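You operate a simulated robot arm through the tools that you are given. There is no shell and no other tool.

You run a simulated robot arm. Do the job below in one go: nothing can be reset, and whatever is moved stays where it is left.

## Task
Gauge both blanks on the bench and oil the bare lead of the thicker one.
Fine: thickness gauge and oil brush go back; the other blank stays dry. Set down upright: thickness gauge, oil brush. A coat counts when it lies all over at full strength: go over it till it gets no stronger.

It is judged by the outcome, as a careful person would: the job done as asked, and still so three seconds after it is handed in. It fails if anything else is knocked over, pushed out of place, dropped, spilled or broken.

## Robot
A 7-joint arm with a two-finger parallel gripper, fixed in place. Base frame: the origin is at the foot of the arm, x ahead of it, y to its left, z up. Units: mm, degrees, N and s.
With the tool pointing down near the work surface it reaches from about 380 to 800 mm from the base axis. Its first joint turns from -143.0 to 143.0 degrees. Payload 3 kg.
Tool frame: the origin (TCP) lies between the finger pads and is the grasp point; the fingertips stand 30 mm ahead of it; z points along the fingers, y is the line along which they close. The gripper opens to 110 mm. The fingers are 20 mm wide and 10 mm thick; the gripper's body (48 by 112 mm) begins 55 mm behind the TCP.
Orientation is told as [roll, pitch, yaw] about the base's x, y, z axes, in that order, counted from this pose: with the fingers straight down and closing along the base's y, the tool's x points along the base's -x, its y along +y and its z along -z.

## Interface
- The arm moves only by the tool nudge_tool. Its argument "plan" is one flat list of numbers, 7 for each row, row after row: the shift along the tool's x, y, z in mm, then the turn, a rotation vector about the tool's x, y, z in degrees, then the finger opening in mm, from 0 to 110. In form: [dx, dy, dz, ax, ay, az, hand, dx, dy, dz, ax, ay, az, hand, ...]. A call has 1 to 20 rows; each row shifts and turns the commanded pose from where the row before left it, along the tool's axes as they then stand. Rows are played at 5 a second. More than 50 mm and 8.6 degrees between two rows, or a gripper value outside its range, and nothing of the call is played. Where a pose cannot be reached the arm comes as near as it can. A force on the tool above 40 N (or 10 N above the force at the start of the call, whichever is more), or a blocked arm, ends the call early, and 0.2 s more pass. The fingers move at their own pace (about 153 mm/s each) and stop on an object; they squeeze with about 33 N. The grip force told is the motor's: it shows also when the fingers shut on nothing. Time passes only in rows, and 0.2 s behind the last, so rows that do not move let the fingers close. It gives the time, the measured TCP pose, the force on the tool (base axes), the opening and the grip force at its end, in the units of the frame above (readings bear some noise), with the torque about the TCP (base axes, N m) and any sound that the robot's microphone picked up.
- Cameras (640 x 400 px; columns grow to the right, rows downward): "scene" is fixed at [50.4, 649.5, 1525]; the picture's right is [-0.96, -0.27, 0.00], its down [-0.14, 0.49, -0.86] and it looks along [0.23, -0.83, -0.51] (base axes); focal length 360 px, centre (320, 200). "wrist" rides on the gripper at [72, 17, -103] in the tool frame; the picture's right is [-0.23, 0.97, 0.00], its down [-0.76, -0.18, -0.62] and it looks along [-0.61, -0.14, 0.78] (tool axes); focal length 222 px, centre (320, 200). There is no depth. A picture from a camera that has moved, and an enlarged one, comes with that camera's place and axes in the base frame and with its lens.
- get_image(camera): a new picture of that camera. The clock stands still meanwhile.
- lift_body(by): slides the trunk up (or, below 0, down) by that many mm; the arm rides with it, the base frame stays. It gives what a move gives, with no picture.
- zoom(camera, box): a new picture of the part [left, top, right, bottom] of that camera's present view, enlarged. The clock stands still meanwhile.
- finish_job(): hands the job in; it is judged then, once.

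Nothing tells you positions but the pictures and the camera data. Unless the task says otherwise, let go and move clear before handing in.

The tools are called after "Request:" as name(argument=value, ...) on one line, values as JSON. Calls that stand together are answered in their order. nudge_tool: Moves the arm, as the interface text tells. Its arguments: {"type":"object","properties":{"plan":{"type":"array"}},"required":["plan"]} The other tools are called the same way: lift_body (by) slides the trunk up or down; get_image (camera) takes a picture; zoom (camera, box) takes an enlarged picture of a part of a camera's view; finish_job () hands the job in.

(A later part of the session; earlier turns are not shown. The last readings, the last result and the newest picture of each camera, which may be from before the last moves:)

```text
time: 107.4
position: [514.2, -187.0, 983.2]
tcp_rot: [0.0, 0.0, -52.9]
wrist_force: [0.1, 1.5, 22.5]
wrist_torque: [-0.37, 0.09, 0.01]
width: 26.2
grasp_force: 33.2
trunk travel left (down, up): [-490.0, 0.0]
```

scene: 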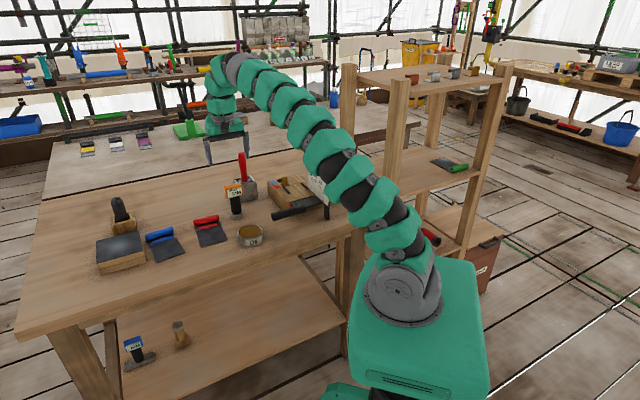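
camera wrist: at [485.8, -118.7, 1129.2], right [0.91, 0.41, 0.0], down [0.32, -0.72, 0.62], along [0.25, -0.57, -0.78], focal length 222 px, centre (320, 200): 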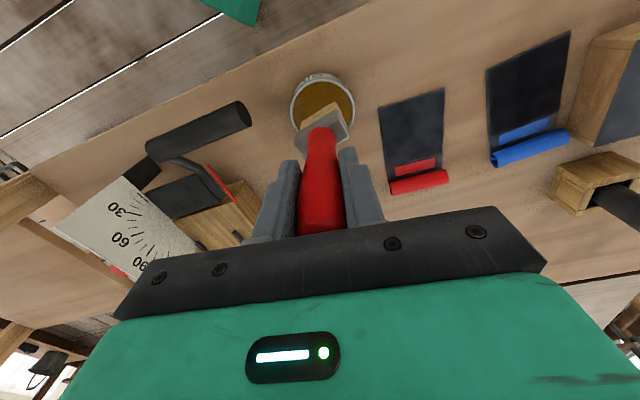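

The brush is in the oil. I'll hold briefly, lift, and go round to a viewpoint on the right of the blue blank.

Request:
nudge_tool(plan=[0, 0, -1, 0, 0, 0, 10, 0, 0, 0, 0, 0, 0, 10, 0, 0, 0, 0, 0, 0, 10, 0, 0, -15, 0, 0, 0, 10, 0, 0, -25, 0, 0, 0, 10, 0, 0, -20, 0, 0, 0, 10, 0, 0, -20, 0, 0, 0, 10, 12.2, 34.1, 0, 0, 0, 0, 10, 12.2, 34.1, 0, 0, 0, 0, 10, 12.2, 34.1, 0, 0, 0, 0, 10, 12.2, 34.1, 0, 0, 0, 0, 10, -3.8, 39.2, 0, 0, 0, 0, 10, -3.8, 39.2, 0, 0, 0, 0, 10, -3.8, 39.2, 0, 0, 0, 0, 10, -3.8, 39.2, 0, 0, 0, 0, 10, -3.8, 39.2, 0, 0, 0, 0, 10, 0, 0, 0, 0, 0, 0, 10])

Request:
get_image(camera="wrist")

Request:
zoom(camera="wrist", box=[160, 60, 300, 180])

Request:
zoom(camera="scene", box=[145, 222, 190, 264])

```text
time: 111.0
position: [763.5, 37.0, 1062.8]
tcp_rot: [-0.2, 0.1, -53.1]
wrist_force: [0.1, 0.4, -1.3]
wrist_torque: [-0.01, 0.02, -0.02]
width: 26.0
grasp_force: 33.3
trunk travel left (down, up): [-490.0, 0.0]
```

```text
taken
camera wrist: at [733.7, 105.8, 1166.1], right [0.91, 0.4, 0.0], down [0.32, -0.72, 0.62], along [0.25, -0.57, -0.78], focal length 222 px, centre (320, 200)
```

wrist: 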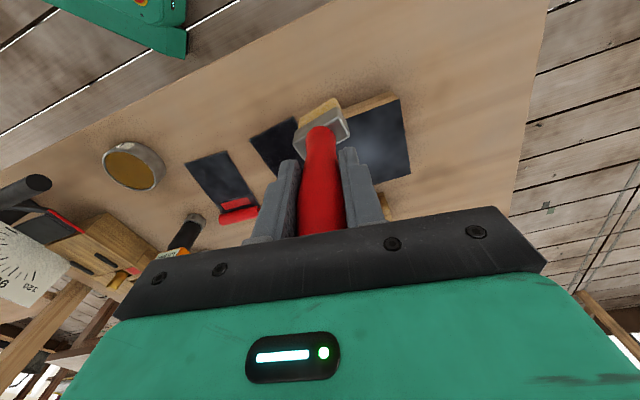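

```text
3.33 times, centred on (230, 120) of wrist
camera zoom: at [733.7, 105.8, 1166.1], right [0.91, 0.4, 0.0], down [0.32, -0.72, 0.62], along [0.25, -0.57, -0.78], focal length 740 px, centre (620, 467)
```

zoom: 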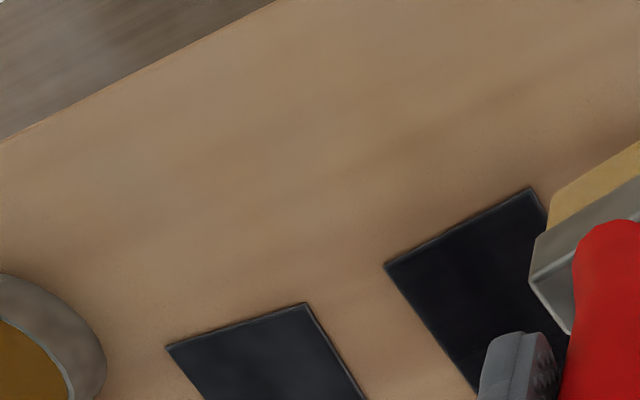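

```text
9.52 times, centred on (168, 243) of scene
camera zoom: at [50.4, 649.5, 1525.0], right [-0.96, -0.27, 0.0], down [-0.14, 0.49, -0.86], along [0.23, -0.83, -0.51], focal length 3428 px, centre (1772, -210)
```

zoom: 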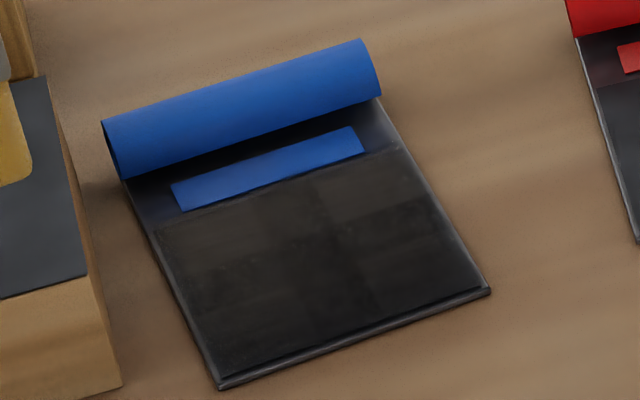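

The coat reads evenly brown-dark in the scene view, with the same faint pattern as before. I'll give it one more full going-over with the fresh load, reaching slightly farther into the corners and edges, and see if anything changes.

Request:
nudge_tool(plan=[-13, -36.7, 0, 0, 0, 0, 10, -13, -36.7, 0, 0, 0, 0, 10, -13, -36.7, 0, 0, 0, 0, 10, 0, 0, 30, 0, 0, 0, 10, 0, 0, 30, 0, 0, 0, 10, 0, 0, 25, 0, 0, 0, 10, 0, 0, 15, 0, 0, 0, 10, 0, 0, 0, 0, 0, 0, 10])

Request:
zoom(camera="wrist", box=[240, 20, 440, 180])

```text
time: 112.8
position: [698.4, -58.7, 963.4]
tcp_rot: [-0.1, 0.1, -53.0]
wrist_force: [0.2, -0.2, -0.8]
wrist_torque: [0.0, -0.02, 0.0]
width: 26.4
grasp_force: 33.0
trunk travel left (down, up): [-490.0, 0.0]
```

```text
2.50 times, centred on (340, 100) of wrist
camera zoom: at [669.4, 10.5, 1066.9], right [0.91, 0.4, 0.0], down [0.32, -0.72, 0.62], along [0.25, -0.57, -0.78], focal length 555 px, centre (270, 450)
```

zoom: 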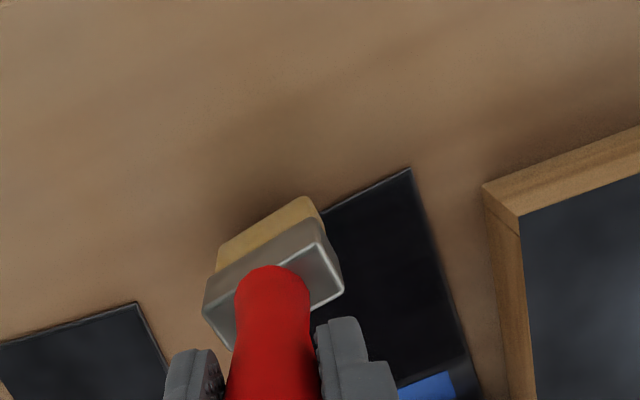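

The bristles overhang the front edge a bit much. I'll move 3 mm in and then lower to contact.

Request:
nudge_tool(plan=[-2.9, 0.64, 0, 0, 0, 0, 10, 0, 0, 3, 0, 0, 0, 10, 0, 0, 2, 0, 0, 0, 10, 0, 0, 0, 0, 0, 0, 10])

```text
time: 113.8
position: [701.9, -61.1, 958.9]
tcp_rot: [0.0, 0.0, -53.0]
wrist_force: [0.4, 0.4, -0.4]
wrist_torque: [0.03, -0.02, 0.04]
width: 26.0
grasp_force: 33.1
trunk travel left (down, up): [-490.0, 0.0]
```

Request:
nudge_tool(plan=[0, 0, 1, 0, 0, 0, 10, 0, 0, 1, 0, 0, 0, 10, 0, 0, 0, 0, 0, 0, 10])

```text
time: 114.6
position: [700.9, -60.8, 958.0]
tcp_rot: [0.2, -0.1, -53.1]
wrist_force: [-2.0, 4.6, 16.4]
wrist_torque: [-0.05, 0.23, -0.03]
width: 26.2
grasp_force: 32.8
trunk travel left (down, up): [-490.0, 0.0]
```

Request:
nudge_tool(plan=[0, 0, -0.4, 0, 0, 0, 10, -11.43, 2.51, 0, 0, 0, 0, 10, -11.43, 2.51, 0, 0, 0, 0, 10, -11.43, 2.51, 0, 0, 0, 0, 10, -11.43, 2.51, 0, 0, 0, 0, 10, -11.43, 2.51, 0, 0, 0, 0, 10, -11.43, 2.51, 0, 0, 0, 0, 10, -11.43, 2.51, 0, 0, 0, 0, 10, 0, 0, 0, 0, 0, 0, 10])

Request:
zoom(camera="wrist", box=[240, 20, 440, 180])

Request:
zoom(camera="scene", box=[140, 210, 200, 270])

```text
time: 116.6
position: [762.3, -114.1, 958.1]
tcp_rot: [0.0, 0.0, -53.0]
wrist_force: [-2.5, 5.3, 15.8]
wrist_torque: [0.37, 0.43, -0.11]
width: 26.1
grasp_force: 33.3
trunk travel left (down, up): [-490.0, 0.0]
```

```text
2.50 times, centred on (340, 100) of wrist
camera zoom: at [733.1, -45.4, 1060.6], right [0.91, 0.41, 0.0], down [0.32, -0.72, 0.62], along [0.25, -0.57, -0.78], focal length 555 px, centre (270, 450)
```

zoom: 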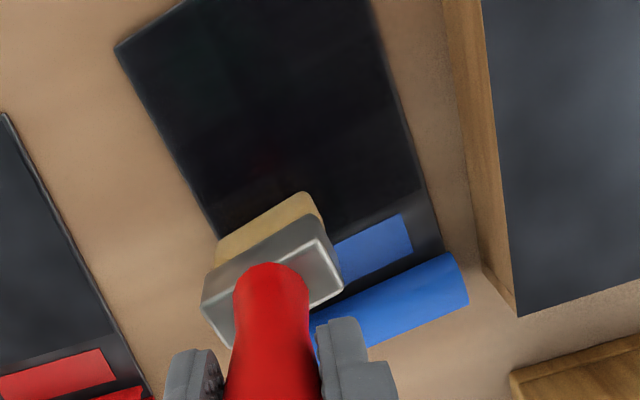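

```text
6.67 times, centred on (170, 240) of scene
camera zoom: at [50.4, 649.5, 1525.0], right [-0.96, -0.27, 0.0], down [-0.14, 0.49, -0.86], along [0.23, -0.83, -0.51], focal length 2400 px, centre (1320, -67)
```

zoom: 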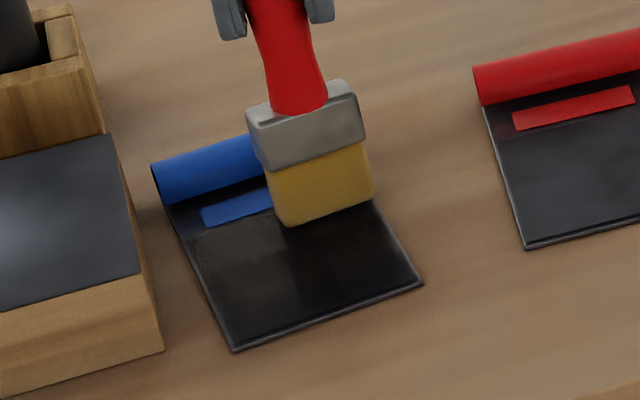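

The left lane is now fully covered to its edge. Next lanes, checking the force as I go.

Request:
nudge_tool(plan=[3.1, 14.2, 0, 0, 0, 0, 10, 11.43, -2.51, 0.08, 0, 0, 0, 10, 11.43, -2.51, 0.08, 0, 0, 0, 10, 11.43, -2.51, 0.08, 0, 0, 0, 10, 11.43, -2.51, 0.08, 0, 0, 0, 10, 11.43, -2.51, 0.08, 0, 0, 0, 10, 11.43, -2.51, 0.08, 0, 0, 0, 10, 11.43, -2.51, 0.08, 0, 0, 0, 10, 0, 0, 0, 0, 0, 0, 10])

```text
time: 118.6
position: [709.1, -49.4, 955.9]
tcp_rot: [0.1, 0.1, -53.0]
wrist_force: [0.5, -0.5, 10.3]
wrist_torque: [-0.39, -0.11, 0.06]
width: 26.2
grasp_force: 32.6
trunk travel left (down, up): [-490.0, 0.0]
```

Request:
nudge_tool(plan=[3.1, 14.2, 0, 0, 0, 0, 10, -11.43, 2.51, 0, 0, 0, 0, 10, -11.43, 2.51, 0, 0, 0, 0, 10, -11.43, 2.51, 0, 0, 0, 0, 10, -11.43, 2.51, 0, 0, 0, 0, 10, -11.43, 2.51, 0, 0, 0, 0, 10, -11.43, 2.51, 0, 0, 0, 0, 10, -11.43, 2.51, 0, 0, 0, 0, 10, 0, 0, 0, 0, 0, 0, 10])

```text
time: 120.6
position: [781.0, -93.1, 956.9]
tcp_rot: [0.0, 0.1, -53.0]
wrist_force: [-0.9, 0.3, 0.3]
wrist_torque: [-0.02, 0.09, -0.03]
width: 26.1
grasp_force: 33.3
trunk travel left (down, up): [-490.0, 0.0]
```

Request:
nudge_tool(plan=[3.6, 16.6, 0, 0, 0, 0, 10, 0, 0, 1, 0, 0, 0, 10, 0, 0, 0, 0, 0, 0, 10])

Request:
zoom(camera="wrist", box=[200, 10, 400, 170])

```text
time: 121.4
position: [793.6, -78.8, 956.0]
tcp_rot: [0.0, 0.0, -52.9]
wrist_force: [2.7, -0.1, 6.9]
wrist_torque: [-0.26, -0.16, 0.09]
width: 26.2
grasp_force: 33.2
trunk travel left (down, up): [-490.0, 0.0]
```

```text
2.50 times, centred on (300, 90) of wrist
camera zoom: at [763.0, -10.9, 1059.5], right [0.91, 0.4, 0.0], down [0.32, -0.72, 0.62], along [0.25, -0.57, -0.78], focal length 555 px, centre (370, 475)
```

zoom: 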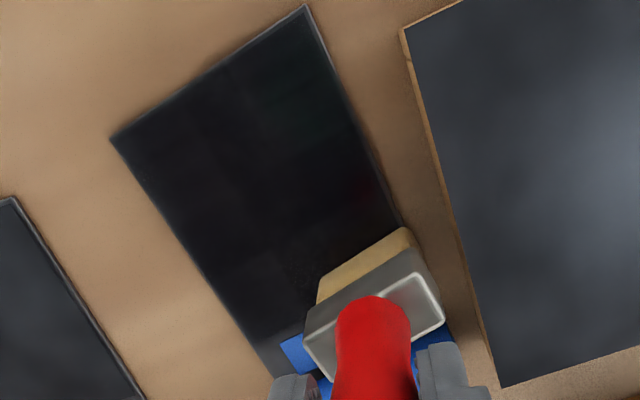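

The brush covers the right edge here. I'll run this lane to the front and back again.

Request:
nudge_tool(plan=[11.43, -2.51, 0.05, 0, 0, 0, 10, 11.43, -2.51, 0.05, 0, 0, 0, 10, 11.43, -2.51, 0.05, 0, 0, 0, 10, 11.43, -2.51, 0.05, 0, 0, 0, 10, 11.43, -2.51, 0.05, 0, 0, 0, 10, 11.43, -2.51, 0.05, 0, 0, 0, 10, 11.43, -2.51, 0.05, 0, 0, 0, 10, 0, 0, 0, 0, 0, 0, 10])

Request:
zoom(camera="wrist", box=[240, 20, 440, 180])

```text
time: 123.2
position: [730.4, -26.4, 953.8]
tcp_rot: [0.0, 0.1, -53.0]
wrist_force: [3.5, -0.6, 19.8]
wrist_torque: [-0.31, -0.44, 0.01]
width: 26.1
grasp_force: 33.0
trunk travel left (down, up): [-490.0, 0.0]
```

```text
2.50 times, centred on (340, 100) of wrist
camera zoom: at [700.5, 41.8, 1058.3], right [0.91, 0.4, 0.0], down [0.32, -0.72, 0.62], along [0.25, -0.57, -0.78], focal length 555 px, centre (270, 450)
```

zoom: 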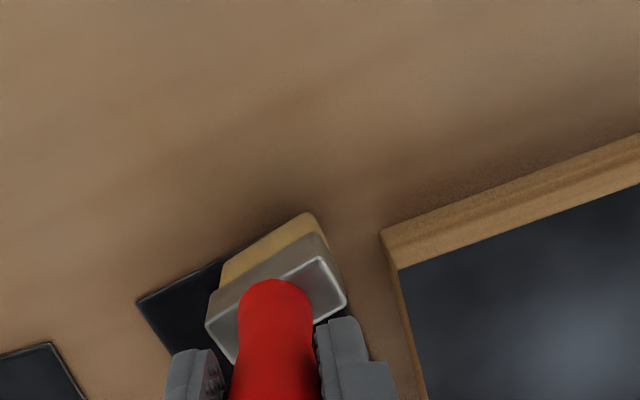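

Request:
nudge_tool(plan=[0, 0, -0.8, 0, 0, 0, 10, -11.43, 2.51, 0, 0, 0, 0, 10, -11.43, 2.51, 0, 0, 0, 0, 10, -11.43, 2.51, 0, 0, 0, 0, 10, -11.43, 2.51, 0, 0, 0, 0, 10, -11.43, 2.51, 0, 0, 0, 0, 10, -11.43, 2.51, 0, 0, 0, 0, 10, -11.43, 2.51, 0, 0, 0, 0, 10, 0, 0, 0, 0, 0, 0, 10])

```text
time: 125.2
position: [793.8, -79.1, 955.2]
tcp_rot: [-0.2, 0.1, -53.0]
wrist_force: [-0.4, 1.0, -0.3]
wrist_torque: [-0.01, -0.02, -0.03]
width: 26.2
grasp_force: 33.4
trunk travel left (down, up): [-490.0, 0.0]
```

I'll lift now and move off to inspect the coat again in the same view as before.

Request:
nudge_tool(plan=[0, 0, -15, 0, 0, 0, 10, 0, 0, -30, 0, 0, 0, 10, 0, 0, -30, 0, 0, 0, 10, 40, 0, 0, 0, 0, 0, 10, 40, 0, 0, 0, 0, 0, 10, 40, -10, 0, 0, 0, 0, 10, 20, -40, 0, 0, 0, 0, 10, 15, -42, 0, 0, 0, 0, 10, 10, -42, 0, 0, 0, 0, 10, 0, 0, 0, 0, 0, 0, 10])

Request:
zoom(camera="scene", box=[145, 222, 190, 264])

Request:
zoom(camera="scene", box=[152, 230, 182, 262])

Request:
get_image(camera="wrist")

```text
time: 127.4
position: [586.2, -27.9, 1030.5]
tcp_rot: [0.0, 0.1, -53.0]
wrist_force: [-1.3, -0.4, -1.4]
wrist_torque: [0.02, -0.01, 0.01]
width: 26.0
grasp_force: 33.1
trunk travel left (down, up): [-490.0, 0.0]
```

```text
9.52 times, centred on (168, 243) of scene
camera zoom: at [50.4, 649.5, 1525.0], right [-0.96, -0.27, 0.0], down [-0.14, 0.49, -0.86], along [0.23, -0.83, -0.51], focal length 3428 px, centre (1772, -210)
```

zoom: 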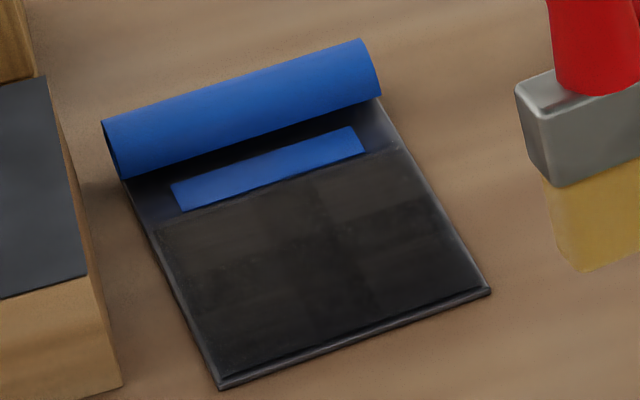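

```text
12.50 times, centred on (167, 246) of scene
camera zoom: at [50.4, 649.5, 1525.0], right [-0.96, -0.27, 0.0], down [-0.14, 0.49, -0.86], along [0.23, -0.83, -0.51], focal length 4500 px, centre (2232, -375)
```

zoom: 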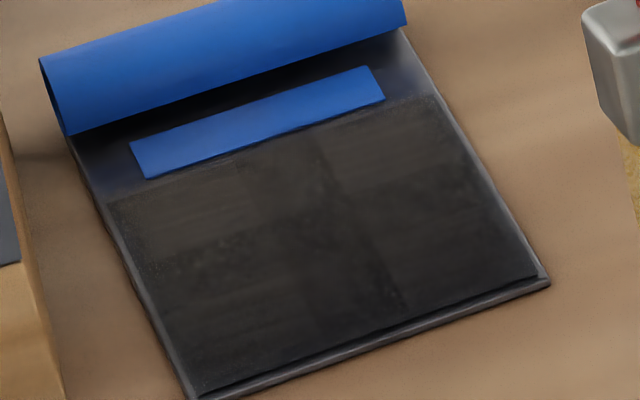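

```text
taken
camera wrist: at [556.3, 41.5, 1132.5], right [0.91, 0.4, 0.0], down [0.32, -0.72, 0.62], along [0.25, -0.57, -0.78], focal length 222 px, centre (320, 200)
```

wrist: 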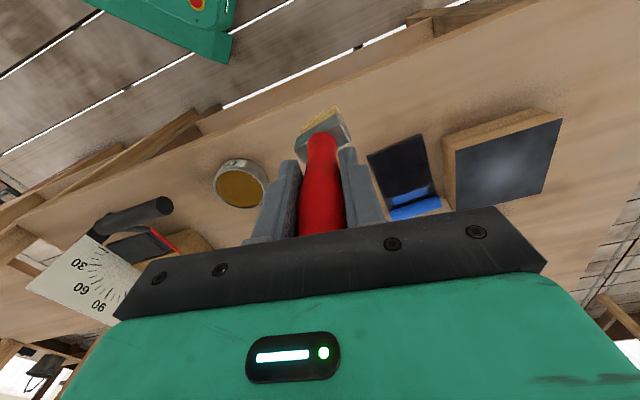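

The coat looks the same as before this third round, so the strength seems to have levelled off. I'll check the margins of the lead closely, especially the side nearest the red blank.

Request:
zoom(camera="scene", box=[168, 232, 184, 256])

Request:
zoom(camera="scene", box=[152, 240, 170, 264])

Request:
zoom(camera="scene", box=[204, 222, 232, 250])

Request:
zoom(camera="wrist", box=[360, 120, 460, 220])

```text
16.00 times, centred on (176, 244) of scene
camera zoom: at [50.4, 649.5, 1525.0], right [-0.96, -0.27, 0.0], down [-0.14, 0.49, -0.86], along [0.23, -0.83, -0.51], focal length 5759 px, centre (2624, -504)
```

zoom: 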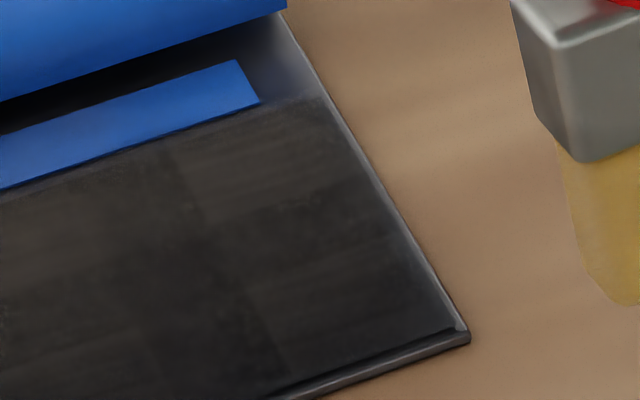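

```text
16.00 times, centred on (161, 252) of scene
camera zoom: at [50.4, 649.5, 1525.0], right [-0.96, -0.27, 0.0], down [-0.14, 0.49, -0.86], along [0.23, -0.83, -0.51], focal length 5759 px, centre (2864, -632)
```

zoom: 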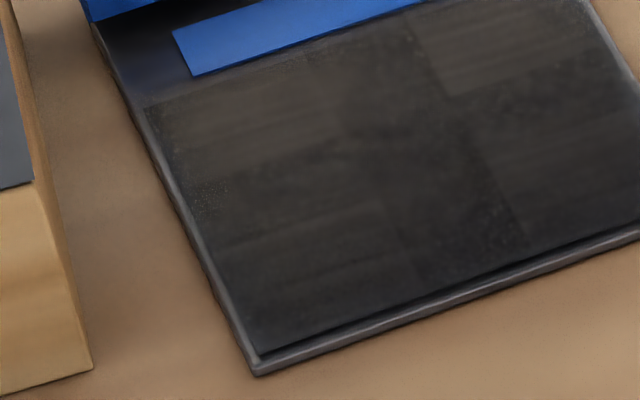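

```text
14.29 times, centred on (218, 236) of scene
camera zoom: at [50.4, 649.5, 1525.0], right [-0.96, -0.27, 0.0], down [-0.14, 0.49, -0.86], along [0.23, -0.83, -0.51], focal length 5142 px, centre (1777, -314)
```

zoom: 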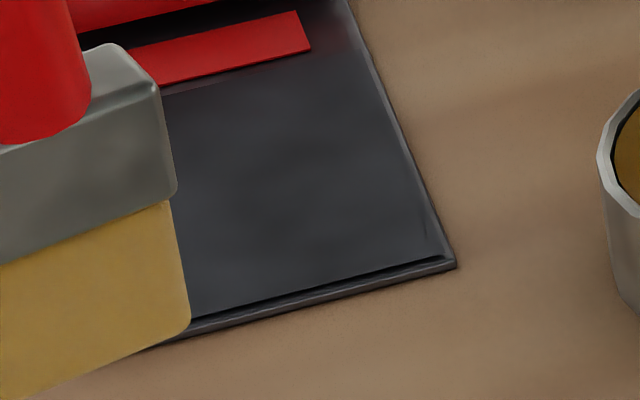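

```text
4.00 times, centred on (410, 170) of wrist
camera zoom: at [556.3, 41.5, 1132.5], right [0.91, 0.4, 0.0], down [0.32, -0.72, 0.62], along [0.25, -0.57, -0.78], focal length 888 px, centre (-40, 320)
```

zoom: 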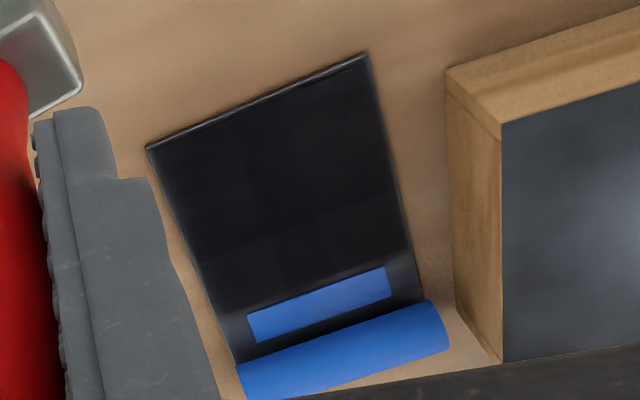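

Request:
zoom(camera="scene", box=[158, 242, 163, 245])

Request:
zoom(camera="scene", box=[165, 248, 170, 251])

Request:
zoom(camera="scene", box=[170, 237, 175, 240])

Request:
zoom(camera="scene", box=[160, 256, 165, 259])

Request:
zoom(camera="scene", box=[174, 248, 179, 251])

```text
16.00 times, centred on (160, 244) of scene
camera zoom: at [50.4, 649.5, 1525.0], right [-0.96, -0.27, 0.0], down [-0.14, 0.49, -0.86], along [0.23, -0.83, -0.51], focal length 5759 px, centre (2872, -496)
```

zoom: 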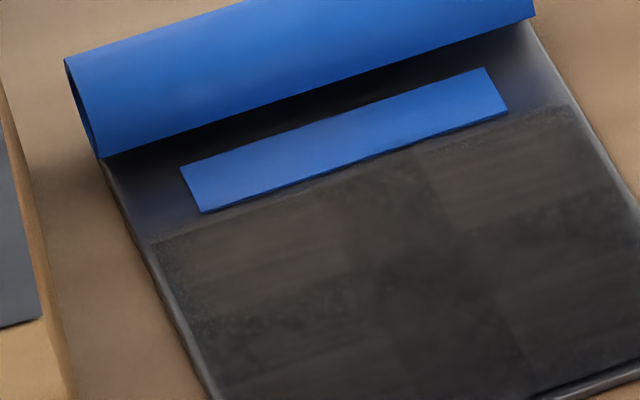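

```text
16.00 times, centred on (168, 250) of scene
camera zoom: at [50.4, 649.5, 1525.0], right [-0.96, -0.27, 0.0], down [-0.14, 0.49, -0.86], along [0.23, -0.83, -0.51], focal length 5759 px, centre (2760, -592)
```

zoom: 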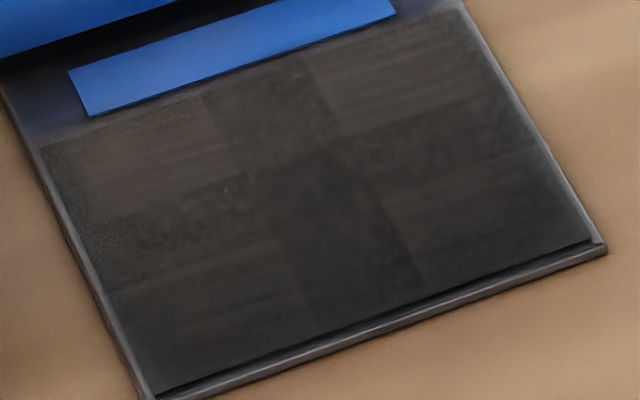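

```text
16.00 times, centred on (172, 238) of scene
camera zoom: at [50.4, 649.5, 1525.0], right [-0.96, -0.27, 0.0], down [-0.14, 0.49, -0.86], along [0.23, -0.83, -0.51], focal length 5759 px, centre (2680, -416)
```

zoom: 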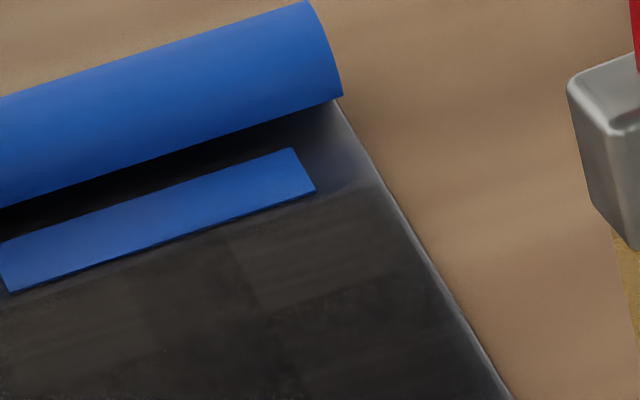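

```text
16.00 times, centred on (162, 258) of scene
camera zoom: at [50.4, 649.5, 1525.0], right [-0.96, -0.27, 0.0], down [-0.14, 0.49, -0.86], along [0.23, -0.83, -0.51], focal length 5759 px, centre (2840, -720)
```

zoom: 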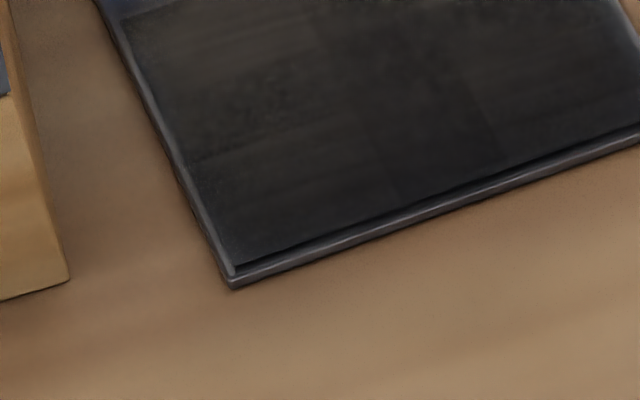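

```text
16.00 times, centred on (176, 250) of scene
camera zoom: at [50.4, 649.5, 1525.0], right [-0.96, -0.27, 0.0], down [-0.14, 0.49, -0.86], along [0.23, -0.83, -0.51], focal length 5759 px, centre (2616, -592)
```

zoom: 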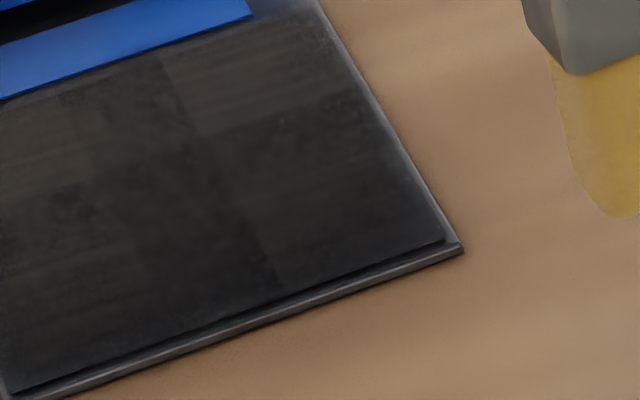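

There is a faint cross-shaped pattern, with corners a shade lighter than the middle. To find out whether the corners can still get stronger, I'll go over one far corner repeatedly and compare.

Request:
nudge_tool(plan=[-21.4, 27.3, 0, 0, 0, 0, 10, -21.4, 27.3, 0, 0, 0, 0, 10, -21.4, 27.3, 0, 0, 0, 0, 10, -36.8, 2.6, 0, 0, 0, 0, 10, -36.8, 2.6, 0, 0, 0, 0, 10, -36.8, 2.6, 0, 0, 0, 0, 10, 0, 0, 25, 0, 0, 0, 10, 0, 0, 25, 0, 0, 0, 10, 0, 0, 15, 0, 0, 0, 10, 0, 0, 4, 0, 0, 0, 10, 0, 0, 0, 0, 0, 0, 10])

Request:
zoom(camera="wrist", box=[240, 20, 440, 180])

```text
time: 129.8
position: [762.4, -114.4, 961.3]
tcp_rot: [0.0, 0.1, -53.0]
wrist_force: [-0.1, -0.1, -0.7]
wrist_torque: [-0.01, 0.02, 0.0]
width: 26.2
grasp_force: 32.9
trunk travel left (down, up): [-490.0, 0.0]
```

```text
2.50 times, centred on (340, 100) of wrist
camera zoom: at [734.4, -45.6, 1064.8], right [0.91, 0.4, 0.0], down [0.32, -0.72, 0.62], along [0.25, -0.57, -0.78], focal length 555 px, centre (270, 450)
```

zoom: 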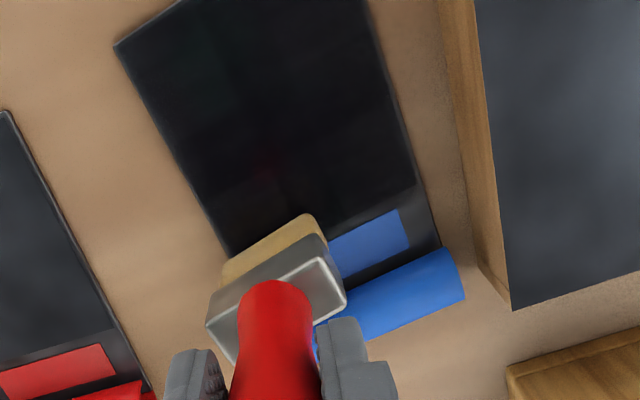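

Request:
nudge_tool(plan=[5.9, -1.3, 0, 0, 0, 0, 10, 0, 0, 3, 0, 0, 0, 10, 0, 0, 2, 0, 0, 0, 10, 0, 0, 0, 0, 0, 0, 10])

```text
time: 130.8
position: [757.9, -110.9, 956.1]
tcp_rot: [0.0, 0.1, -52.9]
wrist_force: [0.3, -0.4, -0.7]
wrist_torque: [-0.04, 0.02, 0.01]
width: 26.2
grasp_force: 32.4
trunk travel left (down, up): [-490.0, 0.0]
```

Request:
nudge_tool(plan=[0, 0, 1, 0, 0, 0, 10, 0, 0, 0.7, 0, 0, 0, 10, 0, 0, 0, 0, 0, 0, 10])

```text
time: 131.6
position: [758.9, -109.8, 954.8]
tcp_rot: [0.1, 0.0, -53.0]
wrist_force: [0.5, -1.6, 2.3]
wrist_torque: [-0.15, -0.06, -0.02]
width: 26.0
grasp_force: 33.1
trunk travel left (down, up): [-490.0, 0.0]
```

Contact made. Now short back-and-forth strokes over this far left corner.

Request:
nudge_tool(plan=[0, 0, 0.5, 0, 0, 0, 10, 11.7, -2.6, 0, 0, 0, 0, 10, 11.7, -2.6, 0, 0, 0, 0, 10, -11.7, 2.6, 0, 0, 0, 0, 10, -11.7, 2.6, 0, 0, 0, 0, 10, 11.7, -2.6, 0, 0, 0, 0, 10, 11.7, -2.6, 0, 0, 0, 0, 10, -11.7, 2.6, 0, 0, 0, 0, 10, -11.7, 2.6, 0, 0, 0, 0, 10, 11.7, -2.6, 0, 0, 0, 0, 10, 11.7, -2.6, 0, 0, 0, 0, 10, -11.7, 2.6, 0, 0, 0, 0, 10, -11.7, 2.6, 0, 0, 0, 0, 10, 11.7, -2.6, 0, 0, 0, 0, 10, 11.7, -2.6, 0, 0, 0, 0, 10, -11.7, 2.6, 0, 0, 0, 0, 10, -11.7, 2.6, 0, 0, 0, 0, 10, 0, 0, 0, 0, 0, 0, 10])

```text
time: 135.4
position: [757.5, -109.6, 954.6]
tcp_rot: [0.0, 0.1, -53.0]
wrist_force: [-0.4, 3.1, 13.6]
wrist_torque: [0.21, 0.06, 0.04]
width: 26.4
grasp_force: 32.8
trunk travel left (down, up): [-490.0, 0.0]
```

Request:
nudge_tool(plan=[0, 0, -15, 0, 0, 0, 10, 0, 0, -30, 0, 0, 0, 10, 0, 0, -30, 0, 0, 0, 10, 36, -2.6, 0, 0, 0, 0, 10, 36, -2.6, 0, 0, 0, 0, 10, 35, -2.6, 0, 0, 0, 0, 10, 21.4, -27.3, 0, 0, 0, 0, 10, 21.4, -27.3, 0, 0, 0, 0, 10, 21.4, -27.3, 0, 0, 0, 0, 10, 0, 0, 0, 0, 0, 0, 10])

Request:
zoom(camera="scene", box=[165, 248, 170, 251])

Request:
zoom(camera="scene", box=[170, 237, 175, 240])

Request:
zoom(camera="wrist", box=[360, 120, 460, 220])

```text
time: 137.6
position: [584.7, -28.2, 1029.9]
tcp_rot: [0.0, 0.0, -53.0]
wrist_force: [0.0, 0.3, -0.8]
wrist_torque: [0.02, 0.03, -0.01]
width: 26.1
grasp_force: 32.5
trunk travel left (down, up): [-490.0, 0.0]
```

```text
16.00 times, centred on (168, 250) of scene
camera zoom: at [50.4, 649.5, 1525.0], right [-0.96, -0.27, 0.0], down [-0.14, 0.49, -0.86], along [0.23, -0.83, -0.51], focal length 5759 px, centre (2760, -592)
```

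zoom: 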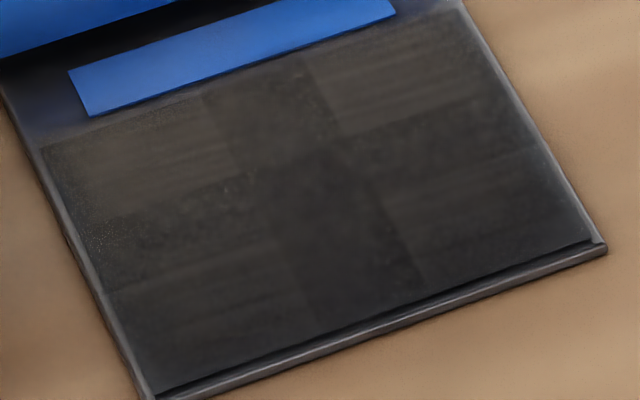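

```text
16.00 times, centred on (172, 238) of scene
camera zoom: at [50.4, 649.5, 1525.0], right [-0.96, -0.27, 0.0], down [-0.14, 0.49, -0.86], along [0.23, -0.83, -0.51], focal length 5759 px, centre (2680, -416)
```

zoom: 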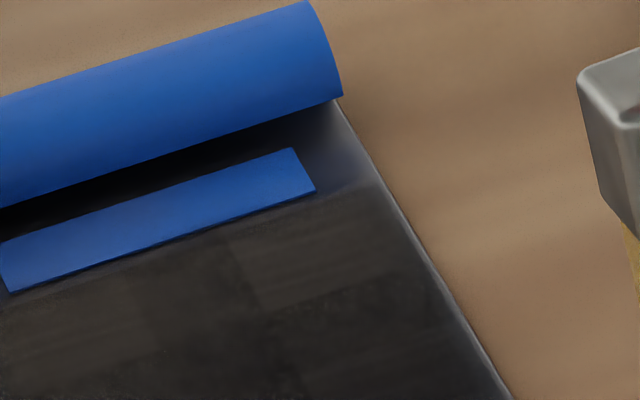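

```text
4.00 times, centred on (410, 170) of wrist
camera zoom: at [554.8, 40.5, 1133.3], right [0.91, 0.4, 0.0], down [0.32, -0.72, 0.62], along [0.25, -0.57, -0.78], focal length 888 px, centre (-40, 320)
```

zoom: 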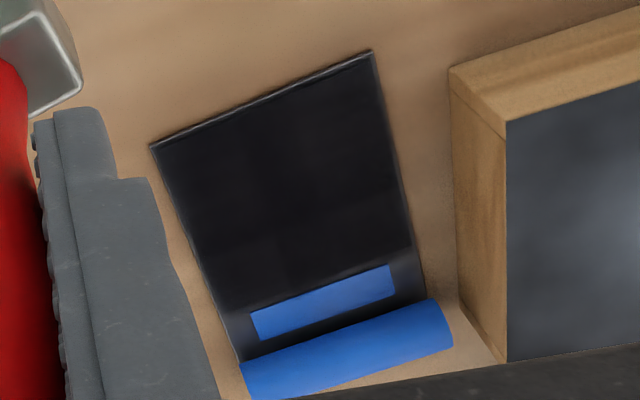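

Eight more strokes on that corner changed nothing, and the middle hasn't changed over the last two rounds, so the coat is at full strength. Before putting the brush back I want to know how it now sits in the grip, so I'll turn the hand side-on to the scene camera here in free air.

Request:
nudge_tool(plan=[0, 0, -10, 0, 0, -7.6, 10, 0, 0, -10, 0, 0, -7.6, 10, 0, 0, 0, 0, 0, -7.6, 10, 0, 0, 0, 0, 0, -7.6, 10, 0, 0, 0, 0, 0, -7.6, 10, 0, 0, 0, 0, 0, -7.6, 10, 0, 0, 0, 0, 0, -7.6, 10, 0, 0, 0, 0, 0, -7.6, 10, 0, 0, 0, 0, 0, -7.6, 10, 0, 0, 0, 0, 0, 0, 10])

Request:
get_image(camera="scene")

Request:
zoom(camera="scene", box=[165, 100, 285, 260])

```text
time: 139.8
position: [584.6, -27.2, 1049.0]
tcp_rot: [0.0, 0.1, 15.5]
wrist_force: [0.5, -0.3, -0.6]
wrist_torque: [0.02, -0.01, -0.01]
width: 26.2
grasp_force: 32.9
trunk travel left (down, up): [-490.0, 0.0]
```

```text
taken
```

scene: 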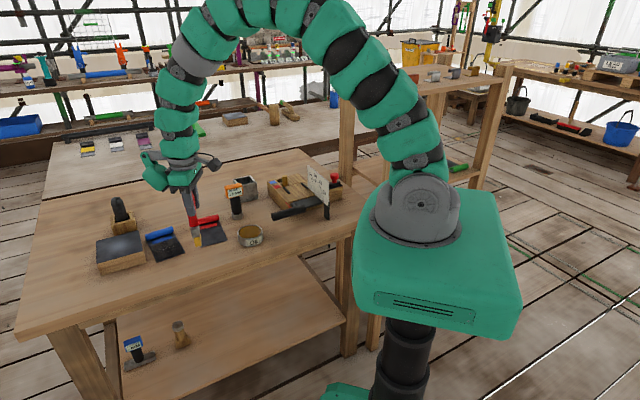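

```text
2.50 times, centred on (225, 180) of scene
camera zoom: at [50.4, 649.5, 1525.0], right [-0.96, -0.27, 0.0], down [-0.14, 0.49, -0.86], along [0.23, -0.83, -0.51], focal length 900 px, centre (558, 250)
```

zoom: 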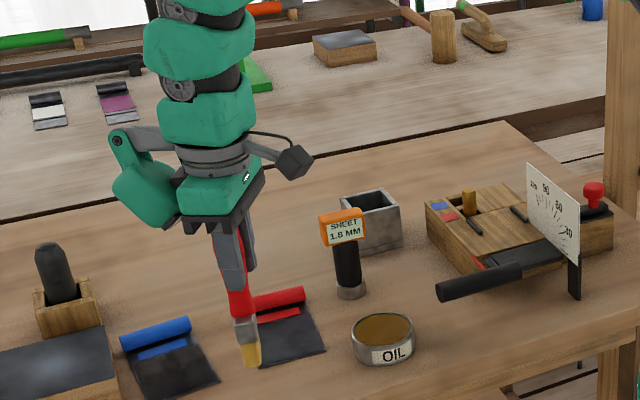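

Request:
zoom(camera="scene", box=[165, 180, 225, 250])

Request:
zoom(camera="scene", box=[160, 130, 230, 200])

Request:
zoom(camera="scene", box=[225, 160, 275, 210])

```text
5.71 times, centred on (195, 215) of scene
camera zoom: at [50.4, 649.5, 1525.0], right [-0.96, -0.27, 0.0], down [-0.14, 0.49, -0.86], along [0.23, -0.83, -0.51], focal length 2057 px, centre (1034, 114)
```

zoom: 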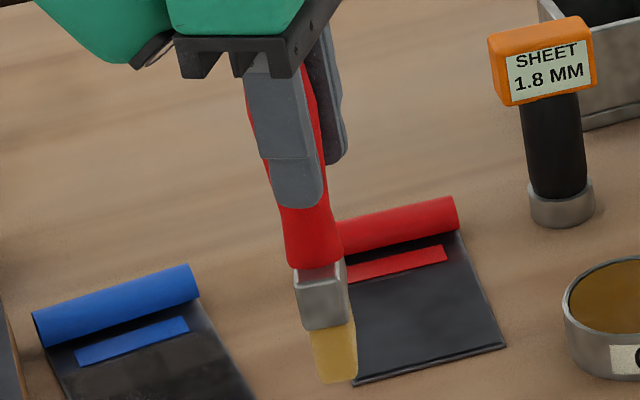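

```text
5.71 times, centred on (195, 165) of scene
camera zoom: at [50.4, 649.5, 1525.0], right [-0.96, -0.27, 0.0], down [-0.14, 0.49, -0.86], along [0.23, -0.83, -0.51], focal length 2057 px, centre (1034, 400)
```

zoom: 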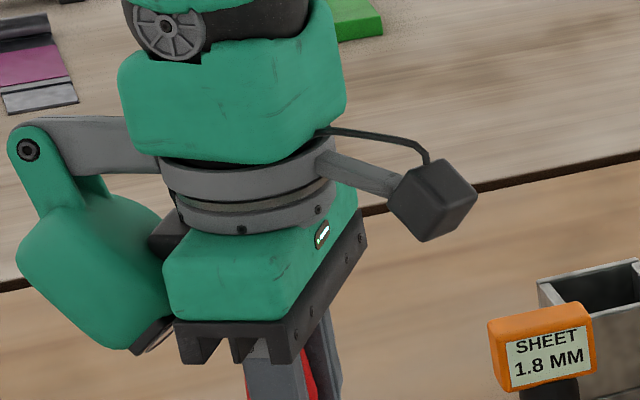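

```text
8.00 times, centred on (250, 185) of scene
camera zoom: at [50.4, 649.5, 1525.0], right [-0.96, -0.27, 0.0], down [-0.14, 0.49, -0.86], along [0.23, -0.83, -0.51], focal length 2880 px, centre (880, 320)
```

zoom: 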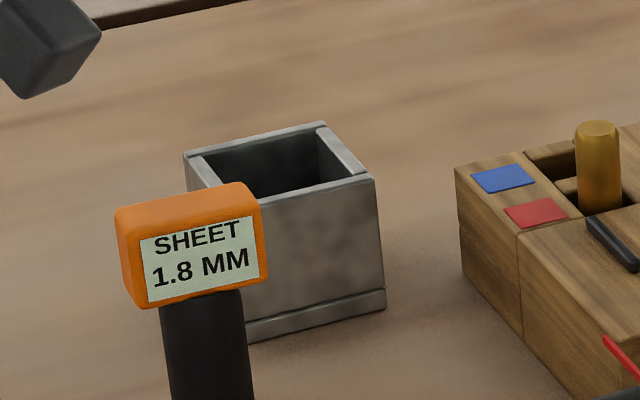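

Side-on, the brush hangs vertical within about half a degree, just a little off-centre in the pads, so it can go back as it is. I'll turn the hand to line the brush up with the tin and raise it well above the gauge.

Request:
nudge_tool(plan=[0, 0, -7, 0, 0, 7.6, 10, 0, 0, -7, 0, 0, 7.6, 10, 0, 0, -7, 0, 0, 7.6, 10, 0, 0, -7, 0, 0, 7.6, 10, 0, 0, -7, 0, 0, 7.6, 10, 0, 0, -7, 0, 0, 7.6, 10, 0, 0, -7, 0, 0, 7.6, 10, 0, 0, -7, 0, 0, 7.6, 10, 0, 0, -7, 0, 0, 7.6, 10, 0, 0, -7, 0, 0, 7.6, 10, 0, 0, 0, 0, 0, 0, 10])

Request:
zoom(camera="wrist", box=[240, 60, 400, 200])

```text
time: 142.2
position: [584.6, -28.6, 1118.8]
tcp_rot: [-0.1, 0.0, -60.7]
wrist_force: [-0.1, -0.5, -0.5]
wrist_torque: [0.0, 0.02, 0.02]
width: 26.2
grasp_force: 33.3
trunk travel left (down, up): [-490.0, 0.0]
```

```text
2.86 times, centred on (320, 130) of wrist
camera zoom: at [564.5, 43.5, 1222.3], right [0.96, 0.28, 0.0], down [0.22, -0.75, 0.62], along [0.17, -0.6, -0.78], focal length 635 px, centre (320, 400)
```

zoom: 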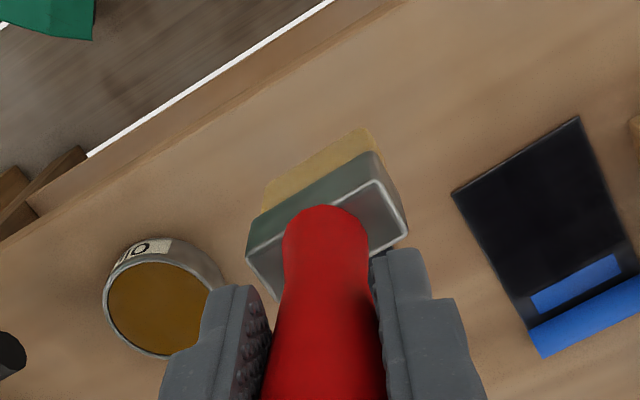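

The bristles now lie at 44.5°, matching the tin. I'll carry the brush back over the pot side, around the gauge, and stop beside the tin at a height where the tip clears its rim.

Request:
nudge_tool(plan=[-27.65, -33.15, 0, 0, 0, 0, 10, -27.65, -33.15, 0, 0, 0, 0, 10, -27.65, -33.15, 0, 0, 0, 0, 10, -27.65, -33.15, 0, 0, 0, 0, 10, -36.8, -5.9, 0, 0, 0, 0, 10, -36.8, -5.9, 0, 0, 0, 0, 10, -36.8, -5.9, 0, 0, 0, 0, 10, -36.8, -5.9, 0, 0, 0, 0, 10, -36.8, -5.9, 0, 0, 0, 0, 10, -36.8, -5.9, 0, 0, 0, 0, 10, 0, 0, 20, 0, 0, 0, 10, 0, 0, 20, 0, 0, 0, 10, 0, 0, 10, 0, 0, 0, 10, 0, 0, 0, 0, 0, 0, 10])

Request:
zoom(camera="wrist", box=[240, 40, 440, 200])

Request:
zoom(camera="scene", box=[200, 100, 300, 220])

```text
time: 145.2
position: [600.1, -398.0, 1070.0]
tcp_rot: [0.1, 0.1, -60.6]
wrist_force: [0.3, 0.4, -0.3]
wrist_torque: [0.04, -0.01, 0.02]
width: 26.1
grasp_force: 33.0
trunk travel left (down, up): [-490.0, 0.0]
```

```text
2.50 times, centred on (340, 120) of wrist
camera zoom: at [580.4, -326.2, 1172.6], right [0.96, 0.28, 0.0], down [0.22, -0.75, 0.62], along [0.17, -0.6, -0.78], focal length 555 px, centre (270, 400)
```

zoom: 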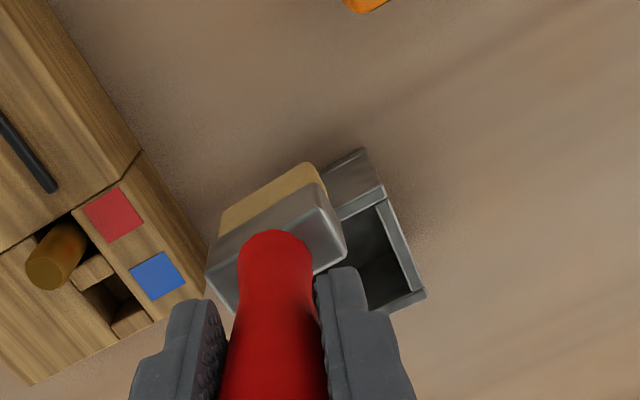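

```text
3.33 times, centred on (250, 160) of scene
camera zoom: at [50.4, 649.5, 1525.0], right [-0.96, -0.27, 0.0], down [-0.14, 0.49, -0.86], along [0.23, -0.83, -0.51], focal length 1200 px, centre (553, 333)
```

zoom: 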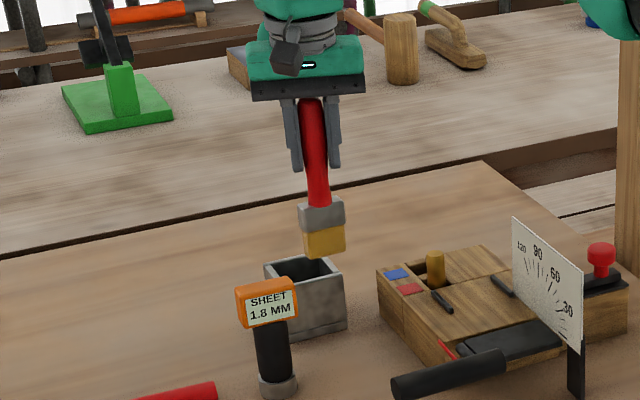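

The tin's corners fit my earlier figures, centre near (658, -445). I'll bring the brush over it and check the alignment from both cameras before lowering.

Request:
nudge_tool(plan=[-18.8, 9.2, 0, 0, 0, 0, 10, -18.8, 9.2, 0, 0, 0, 0, 10, -18.8, 9.2, 0, 0, 0, 0, 10, 0, 0, 18, 0, 0, 0, 10, 0, 0, 0, 0, 0, 0, 10])

Request:
zoom(camera="wrist", box=[240, 40, 400, 180])

Request:
zoom(camera="scene", box=[215, 150, 275, 210])

```text
time: 146.4
position: [651.8, -434.4, 1051.1]
tcp_rot: [0.0, 0.1, -60.6]
wrist_force: [0.6, -0.4, -1.0]
wrist_torque: [0.03, 0.01, 0.02]
width: 26.2
grasp_force: 33.1
trunk travel left (down, up): [-490.0, 0.0]
```

```text
2.86 times, centred on (320, 110) of wrist
camera zoom: at [631.7, -362.8, 1154.4], right [0.96, 0.28, 0.0], down [0.22, -0.75, 0.62], along [0.17, -0.6, -0.78], focal length 635 px, centre (320, 457)
```

zoom: 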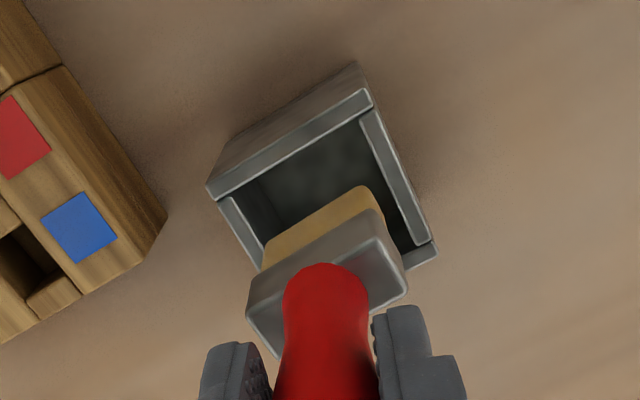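

```text
6.67 times, centred on (245, 180) of scene
camera zoom: at [50.4, 649.5, 1525.0], right [-0.96, -0.27, 0.0], down [-0.14, 0.49, -0.86], along [0.23, -0.83, -0.51], focal length 2400 px, centre (820, 333)
```

zoom: 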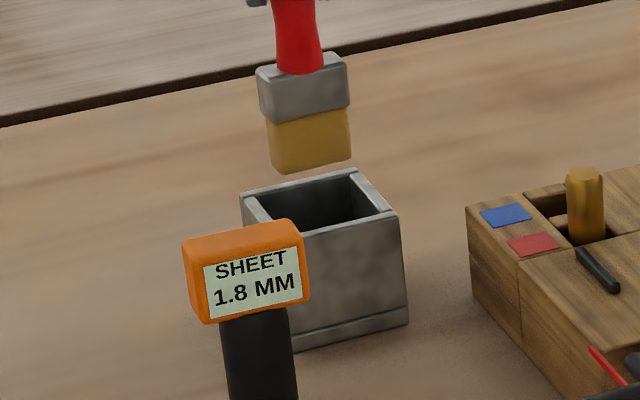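

Brush and tin are aligned, with even clearance on both sides. I'll lower it in stages while watching the force.

Request:
nudge_tool(plan=[0, 0, 8, 0, 0, 0, 10, 0, 0, 8, 0, 0, 0, 10, 0, 0, 8, 0, 0, 0, 10, 0, 0, 6, 0, 0, 0, 10, 0, 0, 0, 0, 0, 0, 10])

Request:
zoom(camera="wrist", box=[240, 40, 400, 180])

Request:
zoom(camera="scene", box=[215, 150, 275, 210])

```text
time: 147.6
position: [652.5, -434.7, 1020.0]
tcp_rot: [-0.1, 0.1, -60.6]
wrist_force: [0.0, 0.3, 0.0]
wrist_torque: [-0.02, -0.01, 0.01]
width: 26.1
grasp_force: 32.9
trunk travel left (down, up): [-490.0, 0.0]
```

```text
2.86 times, centred on (320, 110) of wrist
camera zoom: at [632.2, -362.3, 1124.0], right [0.96, 0.28, 0.0], down [0.22, -0.75, 0.62], along [0.17, -0.6, -0.78], focal length 635 px, centre (320, 457)
```

zoom: 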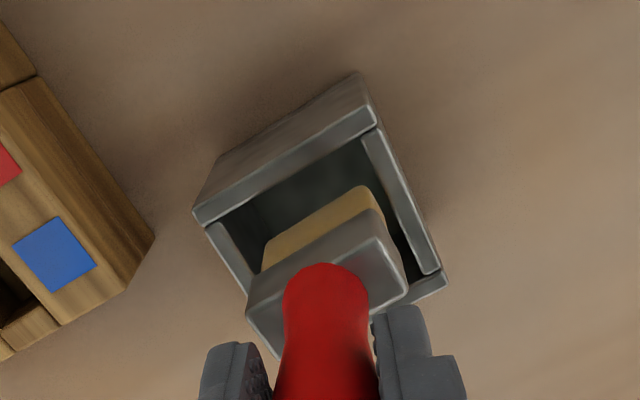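

```text
6.67 times, centred on (245, 180) of scene
camera zoom: at [50.4, 649.5, 1525.0], right [-0.96, -0.27, 0.0], down [-0.14, 0.49, -0.86], along [0.23, -0.83, -0.51], focal length 2400 px, centre (820, 333)
```

zoom: 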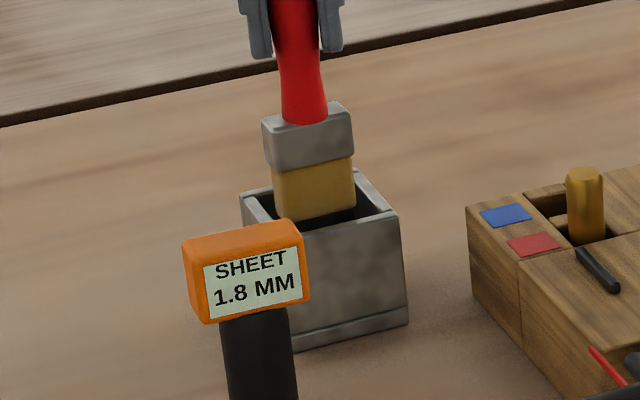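

The bristles are entering the opening cleanly without any force. I'll continue down.

Request:
nudge_tool(plan=[0, 0, 8, 0, 0, 0, 10, 0, 0, 8, 0, 0, 0, 10, 0, 0, 8, 0, 0, 0, 10, 0, 0, 6, 0, 0, 0, 10, 0, 0, 0, 0, 0, 0, 10])

Request:
zoom(camera="wrist", box=[240, 40, 400, 180])

Request:
zoom(camera="scene", box=[215, 150, 275, 210])

```text
time: 148.8
position: [653.5, -433.4, 990.0]
tcp_rot: [0.0, 0.0, -60.7]
wrist_force: [-0.4, -0.1, -0.6]
wrist_torque: [0.0, 0.01, 0.01]
width: 26.4
grasp_force: 32.3
trunk travel left (down, up): [-490.0, 0.0]
```

```text
2.86 times, centred on (320, 110) of wrist
camera zoom: at [632.6, -362.4, 1093.6], right [0.96, 0.28, 0.0], down [0.22, -0.75, 0.62], along [0.17, -0.6, -0.78], focal length 635 px, centre (320, 457)
```

zoom: 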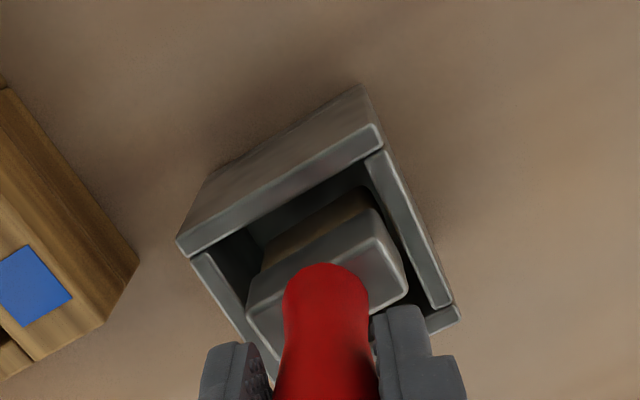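

```text
6.67 times, centred on (245, 180) of scene
camera zoom: at [50.4, 649.5, 1525.0], right [-0.96, -0.27, 0.0], down [-0.14, 0.49, -0.86], along [0.23, -0.83, -0.51], focal length 2400 px, centre (820, 333)
```

zoom: 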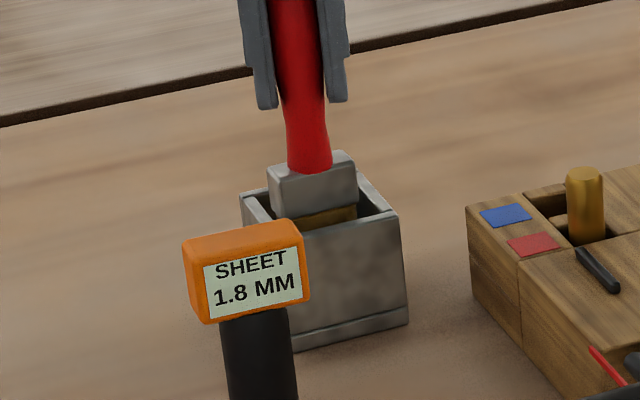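

It's well inside the tin. I'll lower the rest gently until it stands on the floor of the tin.

Request:
nudge_tool(plan=[0, 0, 6, 0, 0, 0, 10, 0, 0, 6, 0, 0, 0, 10, 0, 0, 5, 0, 0, 0, 10, 0, 0, 2, 0, 0, 0, 10, 0, 0, 0, 0, 0, 0, 10])

```text
time: 150.0
position: [651.5, -433.7, 972.1]
tcp_rot: [0.0, 0.1, -60.6]
wrist_force: [-0.3, 1.2, -1.0]
wrist_torque: [-0.02, 0.04, -0.01]
width: 26.2
grasp_force: 33.3
trunk travel left (down, up): [-490.0, 0.0]
```

Request:
nudge_tool(plan=[0, 0, 1.5, 0, 0, 0, 10, 0, 0, 1.5, 0, 0, 0, 10, 0, 0, 0, 0, 0, 0, 10])

```text
time: 150.8
position: [651.6, -434.4, 969.0]
tcp_rot: [0.0, 0.1, -60.6]
wrist_force: [-0.3, -0.1, -0.6]
wrist_torque: [0.03, -0.04, 0.0]
width: 26.4
grasp_force: 33.1
trunk travel left (down, up): [-490.0, 0.0]
```

Request:
nudge_tool(plan=[0, 0, 1.5, 0, 0, 0, 10, 0, 0, 1.5, 0, 0, 0, 10, 0, 0, 0, 0, 0, 0, 10])

```text
time: 151.6
position: [652.3, -433.5, 965.2]
tcp_rot: [0.1, 0.0, -60.6]
wrist_force: [0.3, -0.5, 0.0]
wrist_torque: [0.02, 0.0, -0.01]
width: 26.3
grasp_force: 32.9
trunk travel left (down, up): [-490.0, 0.0]
```

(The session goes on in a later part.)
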